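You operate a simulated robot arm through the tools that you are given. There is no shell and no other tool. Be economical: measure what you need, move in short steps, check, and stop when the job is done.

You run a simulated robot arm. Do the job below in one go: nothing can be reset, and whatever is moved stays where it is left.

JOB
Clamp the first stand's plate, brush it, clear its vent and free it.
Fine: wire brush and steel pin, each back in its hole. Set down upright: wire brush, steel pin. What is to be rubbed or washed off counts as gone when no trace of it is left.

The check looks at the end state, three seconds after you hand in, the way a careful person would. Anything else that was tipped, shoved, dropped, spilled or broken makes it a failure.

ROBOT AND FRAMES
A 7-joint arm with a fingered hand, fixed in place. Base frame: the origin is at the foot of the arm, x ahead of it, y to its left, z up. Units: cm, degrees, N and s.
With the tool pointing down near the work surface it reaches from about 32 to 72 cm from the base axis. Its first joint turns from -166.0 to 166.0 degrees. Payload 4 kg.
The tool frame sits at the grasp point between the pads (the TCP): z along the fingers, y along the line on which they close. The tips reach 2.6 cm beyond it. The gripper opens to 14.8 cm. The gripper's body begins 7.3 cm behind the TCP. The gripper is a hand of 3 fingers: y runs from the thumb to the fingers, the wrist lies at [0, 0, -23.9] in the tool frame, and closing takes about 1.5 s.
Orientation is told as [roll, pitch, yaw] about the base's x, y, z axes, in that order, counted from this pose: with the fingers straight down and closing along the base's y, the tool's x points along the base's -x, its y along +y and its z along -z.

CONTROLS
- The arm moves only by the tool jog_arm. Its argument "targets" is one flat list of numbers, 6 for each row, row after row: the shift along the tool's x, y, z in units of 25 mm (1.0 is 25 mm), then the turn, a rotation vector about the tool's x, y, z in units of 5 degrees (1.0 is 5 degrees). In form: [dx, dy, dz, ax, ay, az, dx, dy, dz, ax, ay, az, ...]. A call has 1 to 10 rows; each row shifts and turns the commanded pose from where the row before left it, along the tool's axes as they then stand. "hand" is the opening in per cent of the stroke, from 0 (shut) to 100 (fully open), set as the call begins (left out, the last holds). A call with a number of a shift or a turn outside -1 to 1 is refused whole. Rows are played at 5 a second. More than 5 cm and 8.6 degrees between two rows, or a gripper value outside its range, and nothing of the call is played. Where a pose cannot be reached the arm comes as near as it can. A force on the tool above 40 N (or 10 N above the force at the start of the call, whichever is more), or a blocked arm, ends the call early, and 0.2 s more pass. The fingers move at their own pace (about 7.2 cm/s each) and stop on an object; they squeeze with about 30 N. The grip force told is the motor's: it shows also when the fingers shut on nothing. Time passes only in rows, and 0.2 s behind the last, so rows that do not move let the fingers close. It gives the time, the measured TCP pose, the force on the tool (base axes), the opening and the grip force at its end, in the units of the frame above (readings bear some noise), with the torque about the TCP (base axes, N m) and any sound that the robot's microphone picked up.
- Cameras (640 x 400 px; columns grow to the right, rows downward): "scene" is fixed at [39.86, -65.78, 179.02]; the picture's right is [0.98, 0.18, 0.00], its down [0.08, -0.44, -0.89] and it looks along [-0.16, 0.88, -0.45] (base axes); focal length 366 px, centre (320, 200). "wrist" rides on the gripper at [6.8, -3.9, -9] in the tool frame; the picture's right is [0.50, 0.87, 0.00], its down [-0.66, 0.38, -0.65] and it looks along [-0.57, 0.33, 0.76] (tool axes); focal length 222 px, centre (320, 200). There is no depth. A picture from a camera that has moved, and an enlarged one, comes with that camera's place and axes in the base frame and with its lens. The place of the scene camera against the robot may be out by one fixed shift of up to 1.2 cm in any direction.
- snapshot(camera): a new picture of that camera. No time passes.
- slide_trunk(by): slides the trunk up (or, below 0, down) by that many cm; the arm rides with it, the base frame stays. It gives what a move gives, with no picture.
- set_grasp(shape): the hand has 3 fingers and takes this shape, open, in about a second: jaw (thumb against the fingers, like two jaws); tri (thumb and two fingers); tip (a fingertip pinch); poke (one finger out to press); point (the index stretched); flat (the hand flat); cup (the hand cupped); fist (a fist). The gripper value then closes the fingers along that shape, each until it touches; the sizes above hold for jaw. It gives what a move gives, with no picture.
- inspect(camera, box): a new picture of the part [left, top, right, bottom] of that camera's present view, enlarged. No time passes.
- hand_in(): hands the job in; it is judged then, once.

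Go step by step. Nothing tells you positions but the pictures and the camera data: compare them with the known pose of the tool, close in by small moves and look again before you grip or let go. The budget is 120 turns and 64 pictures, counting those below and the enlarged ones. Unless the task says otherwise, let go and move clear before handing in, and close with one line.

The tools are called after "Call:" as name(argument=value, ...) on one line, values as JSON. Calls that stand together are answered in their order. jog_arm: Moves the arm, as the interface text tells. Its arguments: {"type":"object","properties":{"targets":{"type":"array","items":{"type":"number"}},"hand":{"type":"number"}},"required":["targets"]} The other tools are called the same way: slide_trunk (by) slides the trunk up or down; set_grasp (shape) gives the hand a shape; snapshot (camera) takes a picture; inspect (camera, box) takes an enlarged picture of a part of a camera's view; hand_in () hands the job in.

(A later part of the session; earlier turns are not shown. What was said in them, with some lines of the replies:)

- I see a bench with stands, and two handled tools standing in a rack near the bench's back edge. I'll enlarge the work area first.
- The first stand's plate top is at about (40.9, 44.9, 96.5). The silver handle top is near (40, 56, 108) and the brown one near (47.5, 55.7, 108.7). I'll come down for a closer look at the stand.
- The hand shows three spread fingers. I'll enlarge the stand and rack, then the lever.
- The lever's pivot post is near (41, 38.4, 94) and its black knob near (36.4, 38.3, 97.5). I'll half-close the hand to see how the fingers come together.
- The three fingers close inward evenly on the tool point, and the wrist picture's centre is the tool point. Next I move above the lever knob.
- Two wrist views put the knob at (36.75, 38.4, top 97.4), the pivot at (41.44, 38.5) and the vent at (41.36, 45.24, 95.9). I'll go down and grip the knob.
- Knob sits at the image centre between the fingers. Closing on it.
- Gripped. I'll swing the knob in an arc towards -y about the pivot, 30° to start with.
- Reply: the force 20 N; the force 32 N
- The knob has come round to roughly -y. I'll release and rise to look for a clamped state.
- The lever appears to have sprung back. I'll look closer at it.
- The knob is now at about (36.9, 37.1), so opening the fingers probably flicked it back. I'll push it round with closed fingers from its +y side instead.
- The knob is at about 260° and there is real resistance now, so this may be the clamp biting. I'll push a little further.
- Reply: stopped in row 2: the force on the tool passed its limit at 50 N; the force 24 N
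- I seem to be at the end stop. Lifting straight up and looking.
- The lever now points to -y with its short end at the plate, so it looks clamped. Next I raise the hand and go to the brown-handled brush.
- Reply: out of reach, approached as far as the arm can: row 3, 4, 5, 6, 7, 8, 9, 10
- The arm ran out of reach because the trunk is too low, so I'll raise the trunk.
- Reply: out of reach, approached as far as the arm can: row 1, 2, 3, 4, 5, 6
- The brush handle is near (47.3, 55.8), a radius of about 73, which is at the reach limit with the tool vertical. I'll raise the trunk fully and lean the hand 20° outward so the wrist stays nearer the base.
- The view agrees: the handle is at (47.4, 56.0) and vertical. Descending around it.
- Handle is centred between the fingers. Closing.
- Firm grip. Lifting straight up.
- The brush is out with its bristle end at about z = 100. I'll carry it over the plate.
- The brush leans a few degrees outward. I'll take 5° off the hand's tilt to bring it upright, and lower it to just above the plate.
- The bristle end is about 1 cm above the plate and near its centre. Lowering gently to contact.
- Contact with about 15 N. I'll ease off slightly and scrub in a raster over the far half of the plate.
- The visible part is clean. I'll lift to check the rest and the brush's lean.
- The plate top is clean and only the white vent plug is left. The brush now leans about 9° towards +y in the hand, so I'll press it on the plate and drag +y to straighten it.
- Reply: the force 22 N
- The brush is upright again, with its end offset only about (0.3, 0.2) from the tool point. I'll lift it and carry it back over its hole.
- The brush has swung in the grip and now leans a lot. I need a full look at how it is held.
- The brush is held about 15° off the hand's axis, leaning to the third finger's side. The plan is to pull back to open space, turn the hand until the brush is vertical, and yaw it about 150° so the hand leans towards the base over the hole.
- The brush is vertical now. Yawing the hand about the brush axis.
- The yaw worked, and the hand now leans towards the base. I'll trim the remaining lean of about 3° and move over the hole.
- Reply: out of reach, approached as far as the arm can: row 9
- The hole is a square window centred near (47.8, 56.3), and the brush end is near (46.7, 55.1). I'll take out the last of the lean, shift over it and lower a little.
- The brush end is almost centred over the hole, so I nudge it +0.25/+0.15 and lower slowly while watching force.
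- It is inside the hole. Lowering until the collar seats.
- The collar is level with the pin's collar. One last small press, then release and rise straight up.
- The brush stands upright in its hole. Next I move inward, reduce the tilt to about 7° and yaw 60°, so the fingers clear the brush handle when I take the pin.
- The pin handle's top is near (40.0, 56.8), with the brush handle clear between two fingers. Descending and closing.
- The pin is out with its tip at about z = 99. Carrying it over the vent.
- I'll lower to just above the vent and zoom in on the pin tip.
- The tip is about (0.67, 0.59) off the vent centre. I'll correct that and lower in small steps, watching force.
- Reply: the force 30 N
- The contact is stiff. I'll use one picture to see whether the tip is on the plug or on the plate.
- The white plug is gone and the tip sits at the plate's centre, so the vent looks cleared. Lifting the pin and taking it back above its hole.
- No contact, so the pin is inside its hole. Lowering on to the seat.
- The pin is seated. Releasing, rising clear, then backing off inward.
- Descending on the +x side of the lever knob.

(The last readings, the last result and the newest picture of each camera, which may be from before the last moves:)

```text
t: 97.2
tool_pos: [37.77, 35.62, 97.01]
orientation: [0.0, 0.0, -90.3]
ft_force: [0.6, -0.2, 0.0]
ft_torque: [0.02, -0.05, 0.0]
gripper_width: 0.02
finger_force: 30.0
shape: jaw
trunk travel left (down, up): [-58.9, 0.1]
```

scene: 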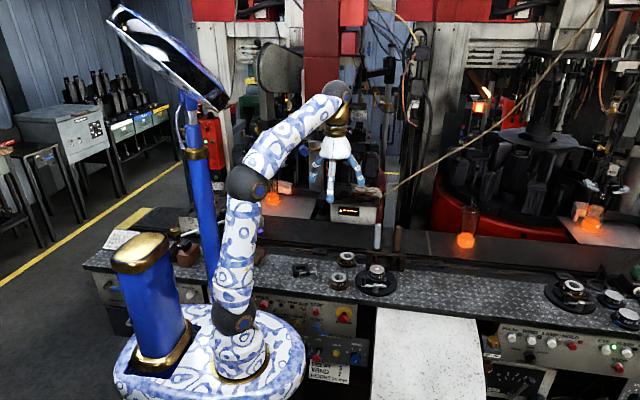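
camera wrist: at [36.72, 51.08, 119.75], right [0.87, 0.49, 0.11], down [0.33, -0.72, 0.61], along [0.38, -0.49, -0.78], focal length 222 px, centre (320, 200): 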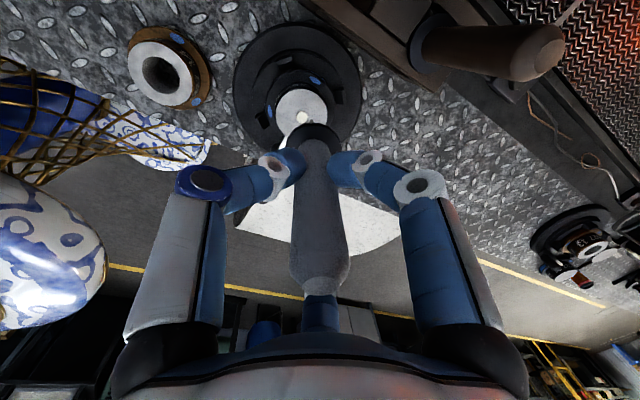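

Call:
jog_arm(targets=[0.332, -0.216, 0, 0, 0, 0, 0, 0, 0, 0, 0, 0])

Call:
jog_arm(targets=[0.208, -0.092, 0, 0, 0, 0, 0, 0, 0, 0, 0, 0])

```text
t: 97.8
tool_pos: [37.23, 36.49, 97.1]
orientation: [0.0, -0.1, -90.4]
ft_force: [-0.7, 0.3, -0.1]
ft_torque: [0.02, -0.04, -0.02]
gripper_width: 0.0
finger_force: 30.1
shape: jaw
trunk travel left (down, up): [-58.9, 0.1]
```

```text
t: 98.4
tool_pos: [37.2, 36.8, 97.06]
orientation: [0.0, 0.0, -90.4]
ft_force: [5.0, -2.6, -0.2]
ft_torque: [-0.02, -0.09, -0.08]
gripper_width: 0.01
finger_force: 29.9
shape: jaw
trunk travel left (down, up): [-58.9, 0.1]
```

There is resistance now as the lever meets its original stop. I'll back off, lift and move away before a final picture.

Call:
jog_arm(targets=[-0.3, 0.15, 0, 0, 0, 0, -0.1, 0, -1, 0, 0, 0, 0, 0, -1, 0, 0, 0, 0, 0, -1, 0, 0, 0, 0, -0.8, -1, 0, 0, 0, 0, -0.8, -1, 0, 0, 0, 0, -0.8, -1, 0, 0, 0, 0, -0.8, 0, 0, 0, 0, 0, -0.8, 0, 0, 0, 0])

Call:
inspect(camera="scene", box=[340, 215, 420, 295])

```text
t: 100.4
tool_pos: [27.24, 36.09, 112.02]
orientation: [0.0, 0.1, -90.4]
ft_force: [0.4, 0.5, 0.5]
ft_torque: [0.03, -0.02, 0.01]
gripper_width: 0.02
finger_force: 29.5
shape: jaw
trunk travel left (down, up): [-58.9, 0.1]
```

```text
5.00 times, centred on (380, 255) of scene
camera zoom: at [39.86, -65.78, 179.02], right [0.98, 0.18, 0.0], down [0.08, -0.44, -0.89], along [-0.16, 0.88, -0.45], focal length 1829 px, centre (20, -75)
```

zoom: 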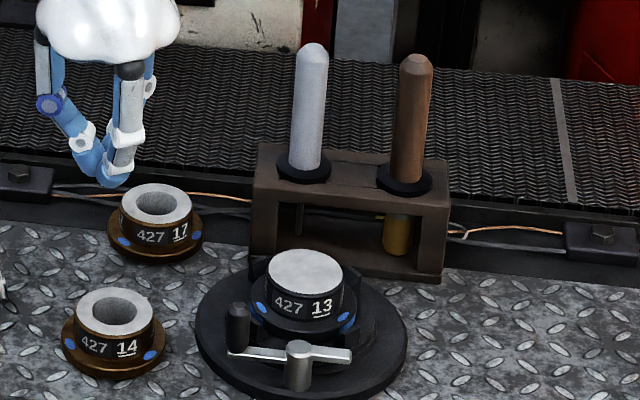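

The plate top is clean with no plug, both tools stand upright in their holes, and the lever is back in its free position. Everything is clear, so I'm handing in.

Call:
hand_in()

```text
The job is handed in.
```

I clamped the first stand's plate, brushed it clean, cleared its vent and freed it again; the wire brush and steel pin are back upright in their holes.
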